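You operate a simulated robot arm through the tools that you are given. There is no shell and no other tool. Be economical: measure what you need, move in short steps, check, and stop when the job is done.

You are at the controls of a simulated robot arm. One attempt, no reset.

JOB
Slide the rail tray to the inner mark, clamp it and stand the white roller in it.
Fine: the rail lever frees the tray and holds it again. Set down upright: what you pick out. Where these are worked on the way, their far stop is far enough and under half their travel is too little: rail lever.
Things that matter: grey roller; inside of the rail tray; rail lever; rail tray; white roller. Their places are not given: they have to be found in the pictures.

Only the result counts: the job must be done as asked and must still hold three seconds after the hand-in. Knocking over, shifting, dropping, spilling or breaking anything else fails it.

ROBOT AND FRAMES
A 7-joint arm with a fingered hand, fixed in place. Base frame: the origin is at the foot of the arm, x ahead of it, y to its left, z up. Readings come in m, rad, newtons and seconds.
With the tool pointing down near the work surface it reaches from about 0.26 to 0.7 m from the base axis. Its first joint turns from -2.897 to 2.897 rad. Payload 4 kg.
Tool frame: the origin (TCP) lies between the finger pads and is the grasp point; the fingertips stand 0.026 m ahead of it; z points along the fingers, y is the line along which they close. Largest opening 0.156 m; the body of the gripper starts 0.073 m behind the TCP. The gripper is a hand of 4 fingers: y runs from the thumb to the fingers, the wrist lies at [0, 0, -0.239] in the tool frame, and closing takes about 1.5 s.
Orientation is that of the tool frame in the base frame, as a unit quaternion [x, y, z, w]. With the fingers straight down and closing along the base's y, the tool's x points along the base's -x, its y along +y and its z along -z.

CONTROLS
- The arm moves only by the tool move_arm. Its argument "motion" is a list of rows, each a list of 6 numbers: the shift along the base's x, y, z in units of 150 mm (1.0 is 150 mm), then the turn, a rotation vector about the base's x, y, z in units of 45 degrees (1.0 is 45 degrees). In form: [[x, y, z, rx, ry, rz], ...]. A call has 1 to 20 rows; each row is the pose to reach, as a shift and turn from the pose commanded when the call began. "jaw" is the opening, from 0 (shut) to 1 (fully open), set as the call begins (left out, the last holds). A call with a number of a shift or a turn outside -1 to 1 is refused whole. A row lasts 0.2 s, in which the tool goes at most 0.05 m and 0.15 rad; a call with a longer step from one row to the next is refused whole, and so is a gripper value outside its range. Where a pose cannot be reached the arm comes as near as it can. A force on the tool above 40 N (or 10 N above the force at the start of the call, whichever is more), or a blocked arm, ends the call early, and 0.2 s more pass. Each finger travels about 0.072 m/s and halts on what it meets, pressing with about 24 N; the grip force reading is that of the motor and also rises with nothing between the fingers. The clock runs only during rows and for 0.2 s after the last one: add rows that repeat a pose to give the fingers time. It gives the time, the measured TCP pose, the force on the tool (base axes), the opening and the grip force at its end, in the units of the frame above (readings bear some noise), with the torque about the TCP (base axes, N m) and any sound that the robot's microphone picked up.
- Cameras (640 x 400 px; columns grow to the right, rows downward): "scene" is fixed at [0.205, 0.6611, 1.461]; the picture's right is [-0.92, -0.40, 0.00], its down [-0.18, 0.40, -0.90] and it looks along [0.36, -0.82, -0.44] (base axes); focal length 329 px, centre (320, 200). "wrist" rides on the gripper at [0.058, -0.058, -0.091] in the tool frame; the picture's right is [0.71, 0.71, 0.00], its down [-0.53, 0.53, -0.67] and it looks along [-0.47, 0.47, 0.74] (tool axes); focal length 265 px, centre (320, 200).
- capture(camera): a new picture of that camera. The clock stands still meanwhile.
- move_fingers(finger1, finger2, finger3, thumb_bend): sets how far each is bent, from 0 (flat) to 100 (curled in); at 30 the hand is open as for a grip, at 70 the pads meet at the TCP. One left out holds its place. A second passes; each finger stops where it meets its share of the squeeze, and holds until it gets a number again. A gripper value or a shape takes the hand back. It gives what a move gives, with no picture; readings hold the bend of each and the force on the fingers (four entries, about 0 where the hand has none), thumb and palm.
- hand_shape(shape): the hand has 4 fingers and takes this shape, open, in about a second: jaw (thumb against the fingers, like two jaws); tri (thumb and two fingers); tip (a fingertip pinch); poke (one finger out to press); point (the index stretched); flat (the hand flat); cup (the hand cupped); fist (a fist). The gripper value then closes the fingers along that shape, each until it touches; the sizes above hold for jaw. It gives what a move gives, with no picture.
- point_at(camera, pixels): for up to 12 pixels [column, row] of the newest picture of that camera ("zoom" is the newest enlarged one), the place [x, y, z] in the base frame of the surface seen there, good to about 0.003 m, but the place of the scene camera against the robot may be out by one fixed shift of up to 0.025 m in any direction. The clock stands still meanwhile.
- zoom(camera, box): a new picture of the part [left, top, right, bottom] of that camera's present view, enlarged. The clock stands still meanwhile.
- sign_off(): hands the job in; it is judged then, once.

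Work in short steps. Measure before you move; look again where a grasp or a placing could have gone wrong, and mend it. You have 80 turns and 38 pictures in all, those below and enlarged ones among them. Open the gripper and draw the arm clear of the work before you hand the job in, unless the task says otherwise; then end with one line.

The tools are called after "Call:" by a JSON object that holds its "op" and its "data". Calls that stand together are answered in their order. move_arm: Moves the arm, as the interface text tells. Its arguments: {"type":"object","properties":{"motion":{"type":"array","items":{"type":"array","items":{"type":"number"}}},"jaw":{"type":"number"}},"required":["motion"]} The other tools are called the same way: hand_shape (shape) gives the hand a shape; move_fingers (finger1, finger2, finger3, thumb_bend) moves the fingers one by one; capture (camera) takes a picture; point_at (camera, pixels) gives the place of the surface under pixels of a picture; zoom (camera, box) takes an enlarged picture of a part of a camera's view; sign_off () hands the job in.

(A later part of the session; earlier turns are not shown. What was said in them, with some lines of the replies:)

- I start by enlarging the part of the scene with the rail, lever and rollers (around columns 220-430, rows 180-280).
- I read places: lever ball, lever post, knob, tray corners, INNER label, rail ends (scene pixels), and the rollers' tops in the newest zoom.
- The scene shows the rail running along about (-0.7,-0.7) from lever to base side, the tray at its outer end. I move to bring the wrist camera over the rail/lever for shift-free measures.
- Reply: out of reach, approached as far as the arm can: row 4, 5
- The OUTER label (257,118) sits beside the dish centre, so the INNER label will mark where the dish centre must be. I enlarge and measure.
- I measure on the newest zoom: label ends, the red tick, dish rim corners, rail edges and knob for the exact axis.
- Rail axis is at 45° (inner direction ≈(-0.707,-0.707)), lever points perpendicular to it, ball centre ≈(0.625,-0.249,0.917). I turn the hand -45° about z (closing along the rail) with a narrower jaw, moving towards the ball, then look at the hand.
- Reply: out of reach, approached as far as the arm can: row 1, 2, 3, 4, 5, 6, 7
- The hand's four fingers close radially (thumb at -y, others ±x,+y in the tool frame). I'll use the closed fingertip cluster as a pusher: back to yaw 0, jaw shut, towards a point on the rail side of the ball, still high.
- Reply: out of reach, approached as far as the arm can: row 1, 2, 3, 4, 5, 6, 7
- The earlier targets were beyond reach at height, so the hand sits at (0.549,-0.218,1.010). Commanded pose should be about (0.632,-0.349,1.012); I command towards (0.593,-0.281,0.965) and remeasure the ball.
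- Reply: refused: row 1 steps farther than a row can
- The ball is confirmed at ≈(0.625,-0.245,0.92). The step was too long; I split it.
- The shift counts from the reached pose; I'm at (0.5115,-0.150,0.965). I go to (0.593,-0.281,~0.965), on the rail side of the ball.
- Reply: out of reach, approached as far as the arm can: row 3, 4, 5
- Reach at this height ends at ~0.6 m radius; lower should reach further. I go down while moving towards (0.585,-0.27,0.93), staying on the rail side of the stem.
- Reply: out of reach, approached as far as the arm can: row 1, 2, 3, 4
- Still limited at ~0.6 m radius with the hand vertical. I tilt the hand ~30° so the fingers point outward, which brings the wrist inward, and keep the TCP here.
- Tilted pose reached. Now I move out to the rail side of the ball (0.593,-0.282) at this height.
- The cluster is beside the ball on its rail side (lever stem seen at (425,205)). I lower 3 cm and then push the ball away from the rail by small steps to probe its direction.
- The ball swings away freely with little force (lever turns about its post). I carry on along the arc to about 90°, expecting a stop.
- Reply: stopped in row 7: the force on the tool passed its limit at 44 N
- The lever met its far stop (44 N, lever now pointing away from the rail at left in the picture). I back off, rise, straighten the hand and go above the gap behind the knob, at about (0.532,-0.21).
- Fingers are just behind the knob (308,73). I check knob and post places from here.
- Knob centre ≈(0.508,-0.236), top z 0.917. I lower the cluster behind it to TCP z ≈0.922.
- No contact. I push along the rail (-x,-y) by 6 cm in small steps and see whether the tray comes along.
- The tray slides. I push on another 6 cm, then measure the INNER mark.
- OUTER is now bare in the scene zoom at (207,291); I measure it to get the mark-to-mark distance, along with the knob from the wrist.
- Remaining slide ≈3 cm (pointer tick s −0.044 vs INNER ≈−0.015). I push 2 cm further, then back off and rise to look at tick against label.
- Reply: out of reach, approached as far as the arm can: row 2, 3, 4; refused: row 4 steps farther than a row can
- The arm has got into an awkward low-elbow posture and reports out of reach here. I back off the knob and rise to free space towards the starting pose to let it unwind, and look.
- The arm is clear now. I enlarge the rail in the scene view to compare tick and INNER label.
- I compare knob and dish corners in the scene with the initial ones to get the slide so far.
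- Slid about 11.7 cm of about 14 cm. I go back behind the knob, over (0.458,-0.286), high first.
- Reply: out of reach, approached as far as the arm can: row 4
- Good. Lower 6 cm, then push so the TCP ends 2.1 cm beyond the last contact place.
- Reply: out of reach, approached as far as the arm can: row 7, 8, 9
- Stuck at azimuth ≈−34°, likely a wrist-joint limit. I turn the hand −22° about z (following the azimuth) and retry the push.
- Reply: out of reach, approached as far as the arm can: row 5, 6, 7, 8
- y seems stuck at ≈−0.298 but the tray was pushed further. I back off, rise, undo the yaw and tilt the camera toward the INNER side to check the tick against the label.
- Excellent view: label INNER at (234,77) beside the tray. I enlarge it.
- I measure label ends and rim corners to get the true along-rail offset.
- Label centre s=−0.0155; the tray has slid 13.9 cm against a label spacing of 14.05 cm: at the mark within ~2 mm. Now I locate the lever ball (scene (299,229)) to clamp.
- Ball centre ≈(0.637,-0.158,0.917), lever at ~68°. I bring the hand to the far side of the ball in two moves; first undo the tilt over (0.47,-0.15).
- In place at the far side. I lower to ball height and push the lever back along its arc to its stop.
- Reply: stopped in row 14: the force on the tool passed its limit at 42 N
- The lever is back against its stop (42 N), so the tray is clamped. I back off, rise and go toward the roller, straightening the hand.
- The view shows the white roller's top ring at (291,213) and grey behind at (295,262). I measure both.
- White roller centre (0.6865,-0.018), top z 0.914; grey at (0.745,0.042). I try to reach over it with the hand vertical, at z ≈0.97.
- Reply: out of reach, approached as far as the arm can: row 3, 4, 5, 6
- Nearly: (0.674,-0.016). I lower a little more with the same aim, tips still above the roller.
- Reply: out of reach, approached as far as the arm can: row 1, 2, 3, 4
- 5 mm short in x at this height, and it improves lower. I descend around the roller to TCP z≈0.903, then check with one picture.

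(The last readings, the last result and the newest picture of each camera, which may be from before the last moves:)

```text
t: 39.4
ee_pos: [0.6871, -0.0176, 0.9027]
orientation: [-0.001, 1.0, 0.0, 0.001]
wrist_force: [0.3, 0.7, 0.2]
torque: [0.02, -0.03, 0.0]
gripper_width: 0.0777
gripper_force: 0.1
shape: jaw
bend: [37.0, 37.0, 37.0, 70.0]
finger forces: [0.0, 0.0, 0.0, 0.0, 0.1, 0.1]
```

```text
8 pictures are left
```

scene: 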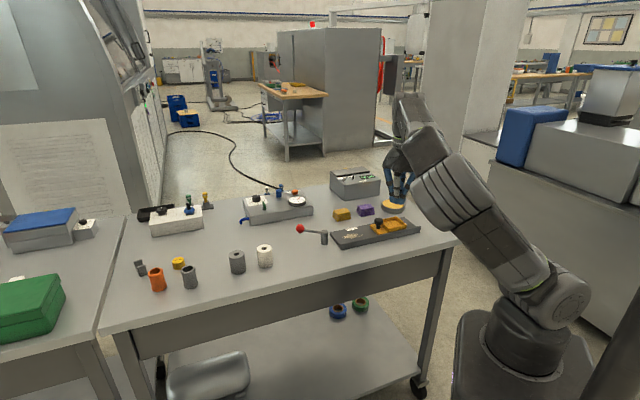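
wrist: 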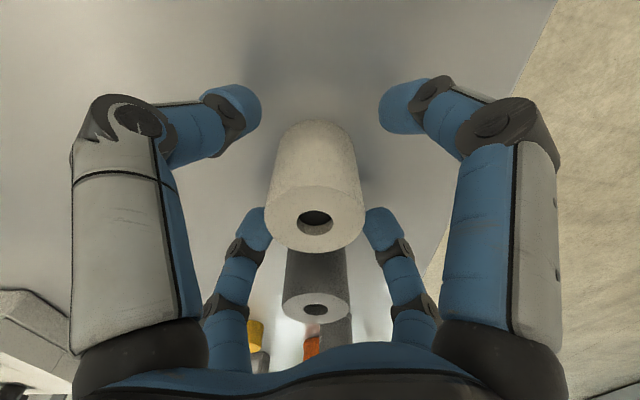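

The roller is well centred between the four fingers. I close.

Call:
{"op": "move_arm", "data": {"motion": [[0, 0, 0, 0, 0, 0], [0, 0, 0, 0, 0, 0], [0, 0, 0, 0, 0, 0], [0, 0, 0, 0, 0, 0], [0, 0, 0, 0, 0, 0], [0, 0, 0, 0, 0, 0], [0, 0, 0, 0, 0, 0], [0, 0, 0, 0, 0, 0]], "jaw": 0.1}}

```text
t: 41.2
ee_pos: [0.6862, -0.0174, 0.9029]
orientation: [-0.002, 1.0, 0.001, 0.002]
wrist_force: [-0.1, 0.4, 0.0]
torque: [-0.02, 0.02, 0.01]
gripper_width: 0.0374
gripper_force: 24.1
shape: jaw
bend: [78.0, 78.0, 78.0, 70.0]
finger forces: [21.1, 21.5, 21.3, 0.0, 21.7, 0.1]
```

Firm grip on all four fingers. I lift straight up, then inward while rising.

Call:
{"op": "move_arm", "data": {"motion": [[0, 0, 0.12, 0, 0, 0], [-0.01, 0, 0.3, 0, 0, 0], [-0.1, -0.02, 0.45, 0, 0, 0], [-0.3, -0.1, 0.6, 0, 0, 0], [-0.5, -0.2, 0.75, 0, 0, 0], [-0.75, -0.35, 0.85, 0, 0, 0], [-1, -0.5, 0.9, 0, 0, 0], [-1, -0.5, 0.9, 0, 0, 0]]}}

Call:
{"op": "move_arm", "data": {"motion": [[-0.25, -0.15, 0, 0, 0, 0], [-0.5, -0.3, 0, 0, 0, 0], [-0.75, -0.45, 0, 0, 0, 0], [-1, -0.6, 0, 0, 0, 0], [-1, -0.8, 0, 0, 0, 0], [-1, -1, 0, 0, 0, 0], [-1, -1, 0, 0, 0, 0]]}}

```text
t: 43.0
ee_pos: [0.5365, -0.0907, 1.0359]
orientation: [-0.003, 1.0, 0.0, 0.002]
wrist_force: [-0.4, -0.1, -1.3]
torque: [0.01, 0.02, 0.02]
gripper_width: 0.0375
gripper_force: 23.6
shape: jaw
bend: [78.0, 78.0, 78.0, 70.0]
finger forces: [21.1, 21.4, 21.4, 0.0, 21.7, 0.0]
out of reach, approached as far as the arm can: row 2
```

```text
t: 44.6
ee_pos: [0.3903, -0.2414, 1.037]
orientation: [-0.003, 1.0, 0.001, 0.002]
wrist_force: [-0.2, 0.0, -0.3]
torque: [0.02, -0.02, 0.01]
gripper_width: 0.0376
gripper_force: 24.2
shape: jaw
bend: [78.0, 78.0, 78.0, 70.0]
finger forces: [21.1, 21.4, 21.4, 0.0, 21.7, 0.0]
```

Roller is held at (0.390,-0.241,1.037). I test reaching further to -y, toward the dish at (0.370,-0.370).

Call:
{"op": "move_arm", "data": {"motion": [[0, -0.2, 0, 0, 0, 0], [-0.05, -0.4, 0, 0, 0, 0], [-0.1, -0.6, 0, 0, 0, 0], [-0.13, -0.86, 0, 0, 0, 0], [-0.13, -0.86, 0, 0, 0, 0]]}}

```text
t: 45.8
ee_pos: [0.3797, -0.3129, 1.0377]
orientation: [-0.002, 1.0, 0.001, 0.002]
wrist_force: [0.1, -0.5, -0.1]
torque: [-0.01, 0.01, 0.0]
gripper_width: 0.0373
gripper_force: 23.6
shape: jaw
bend: [78.0, 78.0, 78.0, 70.0]
finger forces: [21.0, 21.5, 21.4, 0.0, 21.8, 0.0]
out of reach, approached as far as the arm can: row 3, 4, 5
```

Azimuth limit near −39°. I try a yaw of +34° together with the move.

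Call:
{"op": "move_arm", "data": {"motion": [[0, 0, 0, 0, 0, 0.19], [0, 0, 0, 0, 0, 0.38], [0, 0, 0, 0, 0, 0.57], [0, 0, 0, 0, 0, 0.75], [0, -0.1, 0, 0, 0, 0.75], [-0.03, -0.2, 0, 0, 0, 0.75], [-0.06, -0.38, 0, 0, 0, 0.75], [-0.06, -0.38, 0, 0, 0, 0.75]]}}

```text
t: 47.6
ee_pos: [0.3801, -0.3127, 1.0375]
orientation: [-0.294, 0.956, 0.001, 0.002]
wrist_force: [0.4, 0.7, -0.5]
torque: [-0.01, 0.0, 0.0]
gripper_width: 0.0375
gripper_force: 23.9
shape: jaw
bend: [78.0, 78.0, 78.0, 70.0]
finger forces: [21.0, 21.5, 21.4, 0.0, 21.8, 0.0]
out of reach, approached as far as the arm can: row 5, 6, 7, 8
```

Yaw makes no difference, so it is another joint. I try a different route: pull inward toward smaller x, then swing to −y.

Call:
{"op": "move_arm", "data": {"motion": [[-0.2, 0.1, 0.1, 0, 0, -0.19], [-0.45, 0.1, 0.2, 0, 0, -0.38], [-0.7, 0.1, 0.3, 0, 0, -0.57], [-0.8, -0.1, 0.3, 0, 0, -0.75], [-0.8, -0.35, 0.3, 0, 0, -0.75], [-0.8, -0.6, 0.3, 0, 0, -0.75], [-0.8, -0.6, 0.3, 0, 0, -0.75]]}}

```text
t: 49.2
ee_pos: [0.2639, -0.3491, 1.0903]
orientation: [-0.002, 1.0, 0.001, 0.001]
wrist_force: [0.2, -0.1, -0.6]
torque: [-0.01, 0.04, 0.05]
gripper_width: 0.0373
gripper_force: 23.9
shape: jaw
bend: [78.0, 78.0, 78.0, 70.0]
finger forces: [21.3, 21.5, 21.5, 0.0, 21.9, 0.0]
out of reach, approached as far as the arm can: row 5, 6, 7
```

The reach limit fits a circle about (0.2,0.2) of radius ≈0.55; the dish is ~4 cm beyond, so a 12° tilt (wrist toward the arm) suffices, and the roller will settle upright on a small tilt. I tilt and go above the dish at about (0.368,-0.362,1.0).

Call:
{"op": "move_arm", "data": {"motion": [[0.15, 0.03, -0.1, -0.127, -0.038, 0], [0.3, 0.03, -0.25, -0.255, -0.077, 0], [0.45, 0, -0.4, -0.255, -0.077, 0], [0.6, -0.05, -0.55, -0.255, -0.077, 0], [0.694, -0.086, -0.65, -0.255, -0.077, 0], [0.694, -0.086, -0.65, -0.255, -0.077, 0]]}}

```text
t: 50.6
ee_pos: [0.3672, -0.3651, 0.9941]
orientation: [-0.002, 0.995, -0.098, 0.032]
wrist_force: [0.7, 0.2, -1.3]
torque: [0.03, 0.01, 0.0]
gripper_width: 0.0374
gripper_force: 24.0
shape: jaw
bend: [78.0, 78.0, 78.0, 70.0]
finger forces: [21.2, 21.5, 21.6, 0.1, 21.8, 0.1]
```

Reached. I lower to z≈0.957 and try halving the tilt there.

Call:
{"op": "move_arm", "data": {"motion": [[0.005, 0, -0.12, 0, 0, 0], [0.01, 0, -0.24, 0.06, 0.02, 0], [0.012, -0.003, -0.245, 0.127, 0.038, 0], [0.012, -0.003, -0.245, 0.127, 0.038, 0]]}}

Call:
{"op": "capture", "data": {"camera": "wrist"}}

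```text
t: 51.6
ee_pos: [0.3842, -0.3417, 0.9585]
orientation: [-0.004, 0.999, -0.051, 0.017]
wrist_force: [-1.7, -0.9, 4.9]
torque: [0.07, 0.03, -0.02]
gripper_width: 0.0379
gripper_force: 23.7
shape: jaw
bend: [78.0, 78.0, 78.0, 70.0]
finger forces: [23.5, 23.8, 23.5, 0.1, 25.1, 0.0]
out of reach, approached as far as the arm can: row 2, 3, 4
```

```text
7 pictures are left
```

wrist: 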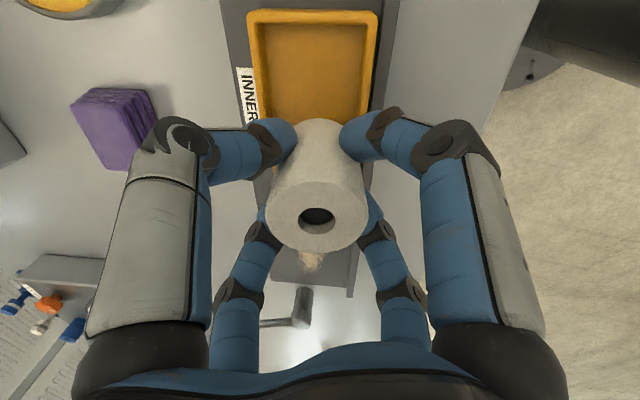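

The position slid toward the knob and touched it lightly (4.9 N). I rise at once and restore the 12° tilt above the dish.

Call:
{"op": "move_arm", "data": {"motion": [[0, 0, 0.12, 0, 0, 0], [0, 0, 0.27, 0, 0, 0], [0, 0, 0.27, -0.127, -0.038, 0], [-0.06, -0.07, 0.25, -0.14, -0.04, 0], [-0.113, -0.147, 0.22, -0.14, -0.04, 0], [-0.113, -0.147, 0.22, -0.14, -0.04, 0]]}}

Call:
{"op": "capture", "data": {"camera": "wrist"}}

```text
t: 53.0
ee_pos: [0.3677, -0.3618, 0.9908]
orientation: [-0.002, 0.994, -0.104, 0.031]
wrist_force: [-0.5, 0.1, -0.9]
torque: [-0.01, 0.02, 0.01]
gripper_width: 0.0377
gripper_force: 23.5
shape: jaw
bend: [78.0, 78.0, 78.0, 70.0]
finger forces: [22.8, 23.9, 23.6, 0.0, 23.8, 0.0]
```

```text
6 pictures are left
```

wrist: 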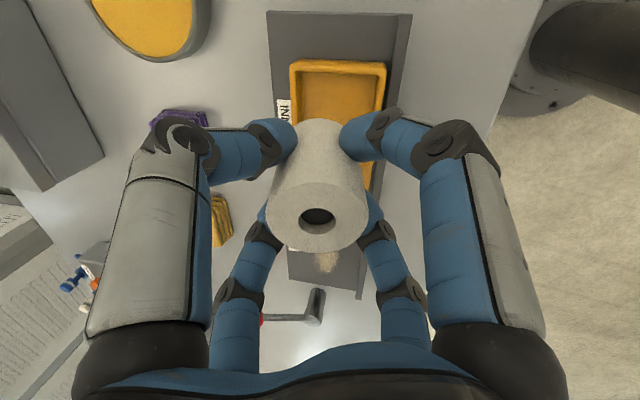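

Same grip view as before. I re-measure the dish (rim corners (293,66),(384,67), floor) and the roller's top ring.

Call:
{"op": "point_at", "data": {"camera": "wrist", "pixels": [[293, 66], [383, 67], [340, 85], [340, 110], [300, 75], [376, 75], [270, 210], [364, 208], [317, 248], [320, 190], [283, 105]]}}

```text
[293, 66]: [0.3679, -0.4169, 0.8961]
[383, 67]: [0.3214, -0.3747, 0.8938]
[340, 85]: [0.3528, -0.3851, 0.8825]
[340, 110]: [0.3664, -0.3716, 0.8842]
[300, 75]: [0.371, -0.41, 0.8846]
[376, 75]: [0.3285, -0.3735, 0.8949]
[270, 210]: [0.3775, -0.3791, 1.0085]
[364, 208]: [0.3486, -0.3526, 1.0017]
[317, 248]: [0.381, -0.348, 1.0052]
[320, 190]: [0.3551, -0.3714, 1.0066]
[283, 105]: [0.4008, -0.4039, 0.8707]
```

Tray unmoved (dish centre ≈(0.370,-0.370)); the roller's bottom centre sits over it. I lower 3 cm and check the pose.

Call:
{"op": "move_arm", "data": {"motion": [[0, 0, -0.07, 0, 0, 0], [0, 0, -0.14, 0, 0, 0], [0, 0, -0.2, 0, 0, 0], [0, 0, -0.2, 0, 0, 0]]}}

```text
t: 54.0
ee_pos: [0.3667, -0.3628, 0.9602]
orientation: [-0.002, 0.994, -0.104, 0.032]
wrist_force: [0.1, -0.1, -1.2]
torque: [-0.02, 0.03, 0.01]
gripper_width: 0.0378
gripper_force: 23.7
shape: jaw
bend: [78.0, 78.0, 78.0, 70.0]
finger forces: [22.9, 23.9, 23.6, 0.1, 23.9, 0.0]
```

On target. I lower slowly to the floor of the dish, expecting contact around z 0.93.

Call:
{"op": "move_arm", "data": {"motion": [[0.005, 0, -0.06, 0, 0, 0], [0.007, 0, -0.12, 0, 0, 0], [0.007, 0, -0.17, 0, 0, 0], [0.007, 0, -0.19, 0, 0, 0], [0.007, 0, -0.2, 0, 0, 0], [0.007, 0, -0.2, 0, 0, 0]]}}

```text
t: 55.4
ee_pos: [0.3691, -0.3632, 0.9308]
orientation: [-0.002, 0.994, -0.105, 0.032]
wrist_force: [0.0, 0.9, -1.4]
torque: [0.01, -0.05, 0.02]
gripper_width: 0.0376
gripper_force: 23.9
shape: jaw
bend: [78.0, 78.0, 78.0, 70.0]
finger forces: [22.8, 23.9, 23.5, 0.0, 23.7, 0.1]
```

No contact yet at 0.931; I go down by millimetres more.

Call:
{"op": "move_arm", "data": {"motion": [[0, 0, -0.01, 0, 0, 0], [0, 0, -0.02, 0, 0, 0], [0, 0, -0.03, 0, 0, 0], [0, 0, -0.03, 0, 0, 0]]}}

```text
t: 56.4
ee_pos: [0.3688, -0.3634, 0.9279]
orientation: [-0.001, 0.994, -0.104, 0.032]
wrist_force: [1.1, -0.3, 7.0]
torque: [0.12, 0.01, 0.03]
gripper_width: 0.0377
gripper_force: 23.8
shape: jaw
bend: [78.0, 78.0, 78.0, 70.0]
finger forces: [22.7, 24.1, 24.4, 0.0, 24.5, 0.1]
```

Contact (7 N up). I open a little at a time so the roller rocks gently flat.

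Call:
{"op": "move_arm", "data": {"motion": [[0, 0, 0, 0, 0, 0], [0, 0, 0, 0, 0, 0]], "jaw": 0.27}}

Call:
{"op": "move_arm", "data": {"motion": [[0, 0, 0, 0, 0, 0], [0, 0, 0, 0, 0, 0]], "jaw": 0.31}}

Call:
{"op": "capture", "data": {"camera": "wrist"}}

```text
t: 57.0
ee_pos: [0.368, -0.3624, 0.9271]
orientation: [-0.002, 0.994, -0.104, 0.031]
wrist_force: [0.0, -0.5, 1.3]
torque: [0.02, -0.05, -0.02]
gripper_width: 0.0421
gripper_force: 0.1
shape: jaw
bend: [78.0, 79.0, 49.0, 70.0]
finger forces: [0.0, 2.0, 0.7, 0.0, 0.8, 0.0]
```

```text
t: 57.6
ee_pos: [0.3678, -0.364, 0.9272]
orientation: [-0.002, 0.994, -0.105, 0.032]
wrist_force: [0.0, -0.6, 1.2]
torque: [0.01, -0.02, -0.03]
gripper_width: 0.0477
gripper_force: 0.0
shape: jaw
bend: [47.0, 79.0, 47.0, 70.0]
finger forces: [0.0, 1.6, 0.0, 0.0, 0.2, 0.0]
```

```text
5 pictures are left
```

wrist: 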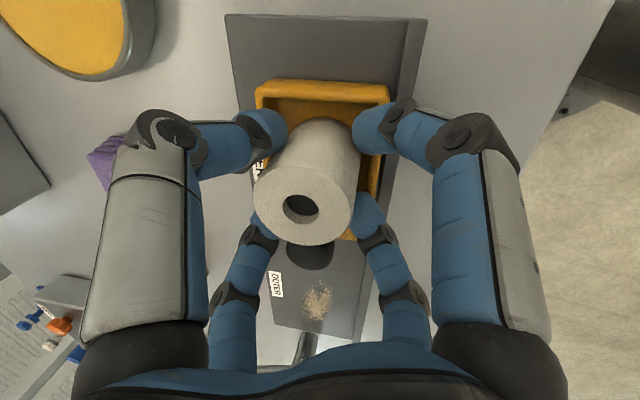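

I check the roller's top ring and side for uprightness.

Call:
{"op": "point_at", "data": {"camera": "wrist", "pixels": [[260, 195], [346, 200], [298, 240], [308, 175], [318, 124], [350, 128], [345, 180], [335, 98]]}}

```text
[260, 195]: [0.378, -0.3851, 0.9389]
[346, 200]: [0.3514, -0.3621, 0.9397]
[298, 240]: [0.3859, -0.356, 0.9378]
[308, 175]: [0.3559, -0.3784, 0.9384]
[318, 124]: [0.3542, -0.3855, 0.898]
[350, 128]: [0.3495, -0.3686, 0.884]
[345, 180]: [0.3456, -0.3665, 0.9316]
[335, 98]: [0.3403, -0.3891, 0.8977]
```

The ring is level at z 0.938–0.940, i.e. roller upright at (0.367,-0.371). I open wider, then withdraw along the tool axis.

Call:
{"op": "move_arm", "data": {"motion": [[0, 0, 0, 0, 0, 0], [0, 0, 0, 0, 0, 0], [0, 0, 0, 0, 0, 0]], "jaw": 0.45}}

Call:
{"op": "capture", "data": {"camera": "wrist"}}

```text
t: 58.4
ee_pos: [0.3678, -0.3642, 0.928]
orientation: [-0.003, 0.994, -0.104, 0.033]
wrist_force: [0.7, -2.7, 4.4]
torque: [0.06, 0.0, -0.04]
gripper_width: 0.0683
gripper_force: 0.0
shape: jaw
bend: [39.0, 82.0, 39.0, 70.0]
finger forces: [0.1, 6.0, 0.0, 0.1, 0.0, 0.1]
```

```text
4 pictures are left
```

wrist: 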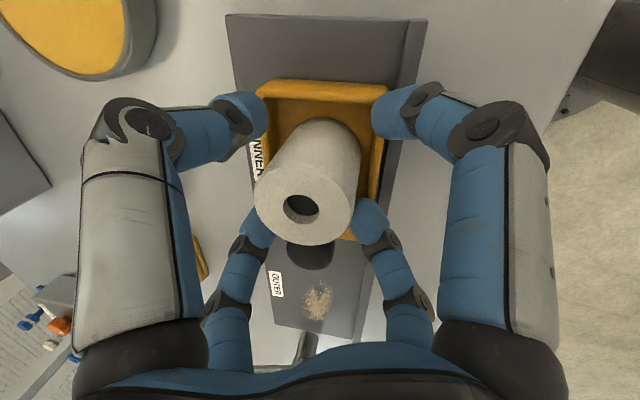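

The +y finger (finger2, 6 N) is pressing on the inside of the dish rim. I ease the opening to 0.36 first, then rise along the tool axis.

Call:
{"op": "move_arm", "data": {"motion": [[0, 0, 0, 0, 0, 0], [0, 0, 0, 0, 0, 0]], "jaw": 0.35}}

Call:
{"op": "move_arm", "data": {"motion": [[-0.003, 0.01, 0.05, 0, 0, 0], [-0.007, 0.021, 0.1, 0, 0, 0], [-0.01, 0.032, 0.15, 0, 0, 0], [-0.013, 0.042, 0.2, 0, 0, 0]]}}

```text
t: 59.0
ee_pos: [0.3678, -0.3622, 0.9279]
orientation: [-0.003, 0.994, -0.103, 0.032]
wrist_force: [0.6, 0.4, 6.5]
torque: [0.12, 0.0, -0.02]
gripper_width: 0.055
gripper_force: 0.1
shape: jaw
bend: [44.0, 81.0, 44.0, 70.0]
finger forces: [0.3, 5.0, 0.1, 0.1, 0.1, 0.0]
```

```text
t: 60.0
ee_pos: [0.3665, -0.3557, 0.958]
orientation: [-0.002, 0.994, -0.103, 0.032]
wrist_force: [-0.2, 0.2, 0.2]
torque: [0.0, -0.01, 0.02]
gripper_width: 0.0549
gripper_force: 0.0
shape: jaw
bend: [44.0, 45.0, 44.0, 70.0]
finger forces: [0.0, 0.0, 0.1, 0.0, 0.0, 0.0]
```

Free now, no forces. I open and rise well clear along the axis (roller top 0.94, tips now ~0.93).

Call:
{"op": "move_arm", "data": {"motion": [[-0.007, 0.021, 0.1, 0, 0, 0], [-0.02, 0.06, 0.3, 0, 0, 0], [-0.035, 0.11, 0.55, 0, 0, 0], [-0.1, 0.3, 0.75, 0, 0, 0], [-0.15, 0.6, 0.9, 0, 0, 0], [-0.15, 0.9, 0.95, 0, 0, 0], [-0.15, 0.9, 0.95, 0, 0, 0]], "jaw": 0.6}}

Call:
{"op": "zoom", "data": {"camera": "scene", "box": [290, 185, 430, 272]}}

```text
refused: row 5 steps farther than a row can; nothing moved
```

```text
4.57 times, centred on (360, 228) of scene
```

zoom: 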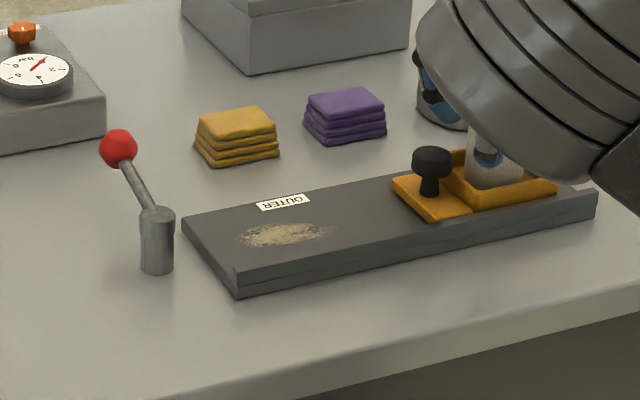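

The lever is back as at the start and the roller stands in the dish. I redo the retreat with shorter steps.

Call:
{"op": "move_arm", "data": {"motion": [[-0.007, 0.021, 0.1, 0, 0, 0], [-0.02, 0.06, 0.3, 0, 0, 0], [-0.035, 0.11, 0.55, 0, 0, 0], [-0.1, 0.25, 0.75, 0, 0, 0], [-0.15, 0.5, 0.9, 0, 0, 0], [-0.15, 0.75, 0.95, 0, 0, 0], [-0.15, 0.95, 0.95, 0, 0, 0], [-0.15, 0.95, 0.95, 0, 0, 0]], "jaw": 0.6}}

Call:
{"op": "zoom", "data": {"camera": "scene", "box": [290, 185, 430, 272]}}

```text
t: 61.8
ee_pos: [0.3442, -0.2134, 1.1009]
orientation: [-0.001, 0.994, -0.104, 0.032]
wrist_force: [-0.3, 0.6, -0.1]
torque: [-0.02, 0.01, 0.02]
gripper_width: 0.0932
gripper_force: 0.1
shape: jaw
bend: [33.0, 33.0, 33.0, 70.0]
finger forces: [0.0, 0.0, 0.0, 0.1, 0.0, 0.0]
```

```text
4.57 times, centred on (360, 228) of scene
```

zoom: 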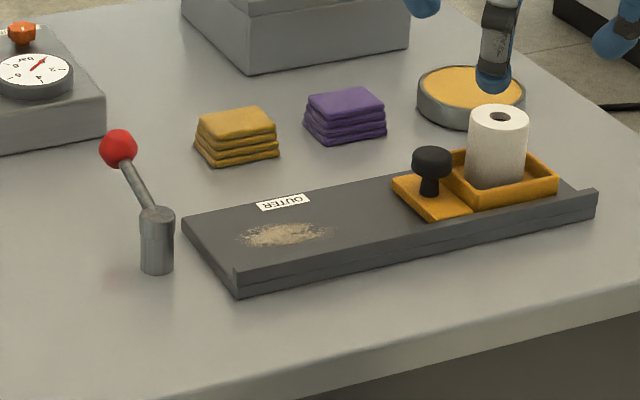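

The roller stands upright in the tray, the lever is at its original clamped position, and the arm is clear with the fingers open. I hand it in.

Call:
{"op": "sign_off", "data": {}}

```text
The job is handed in.
```

I slid the tray to within about 2 mm of the INNER mark, turned the lever back to its stop to clamp it, and stood the white roller upright in the tray. I then opened the hand, drew the arm clear and handed the job in.
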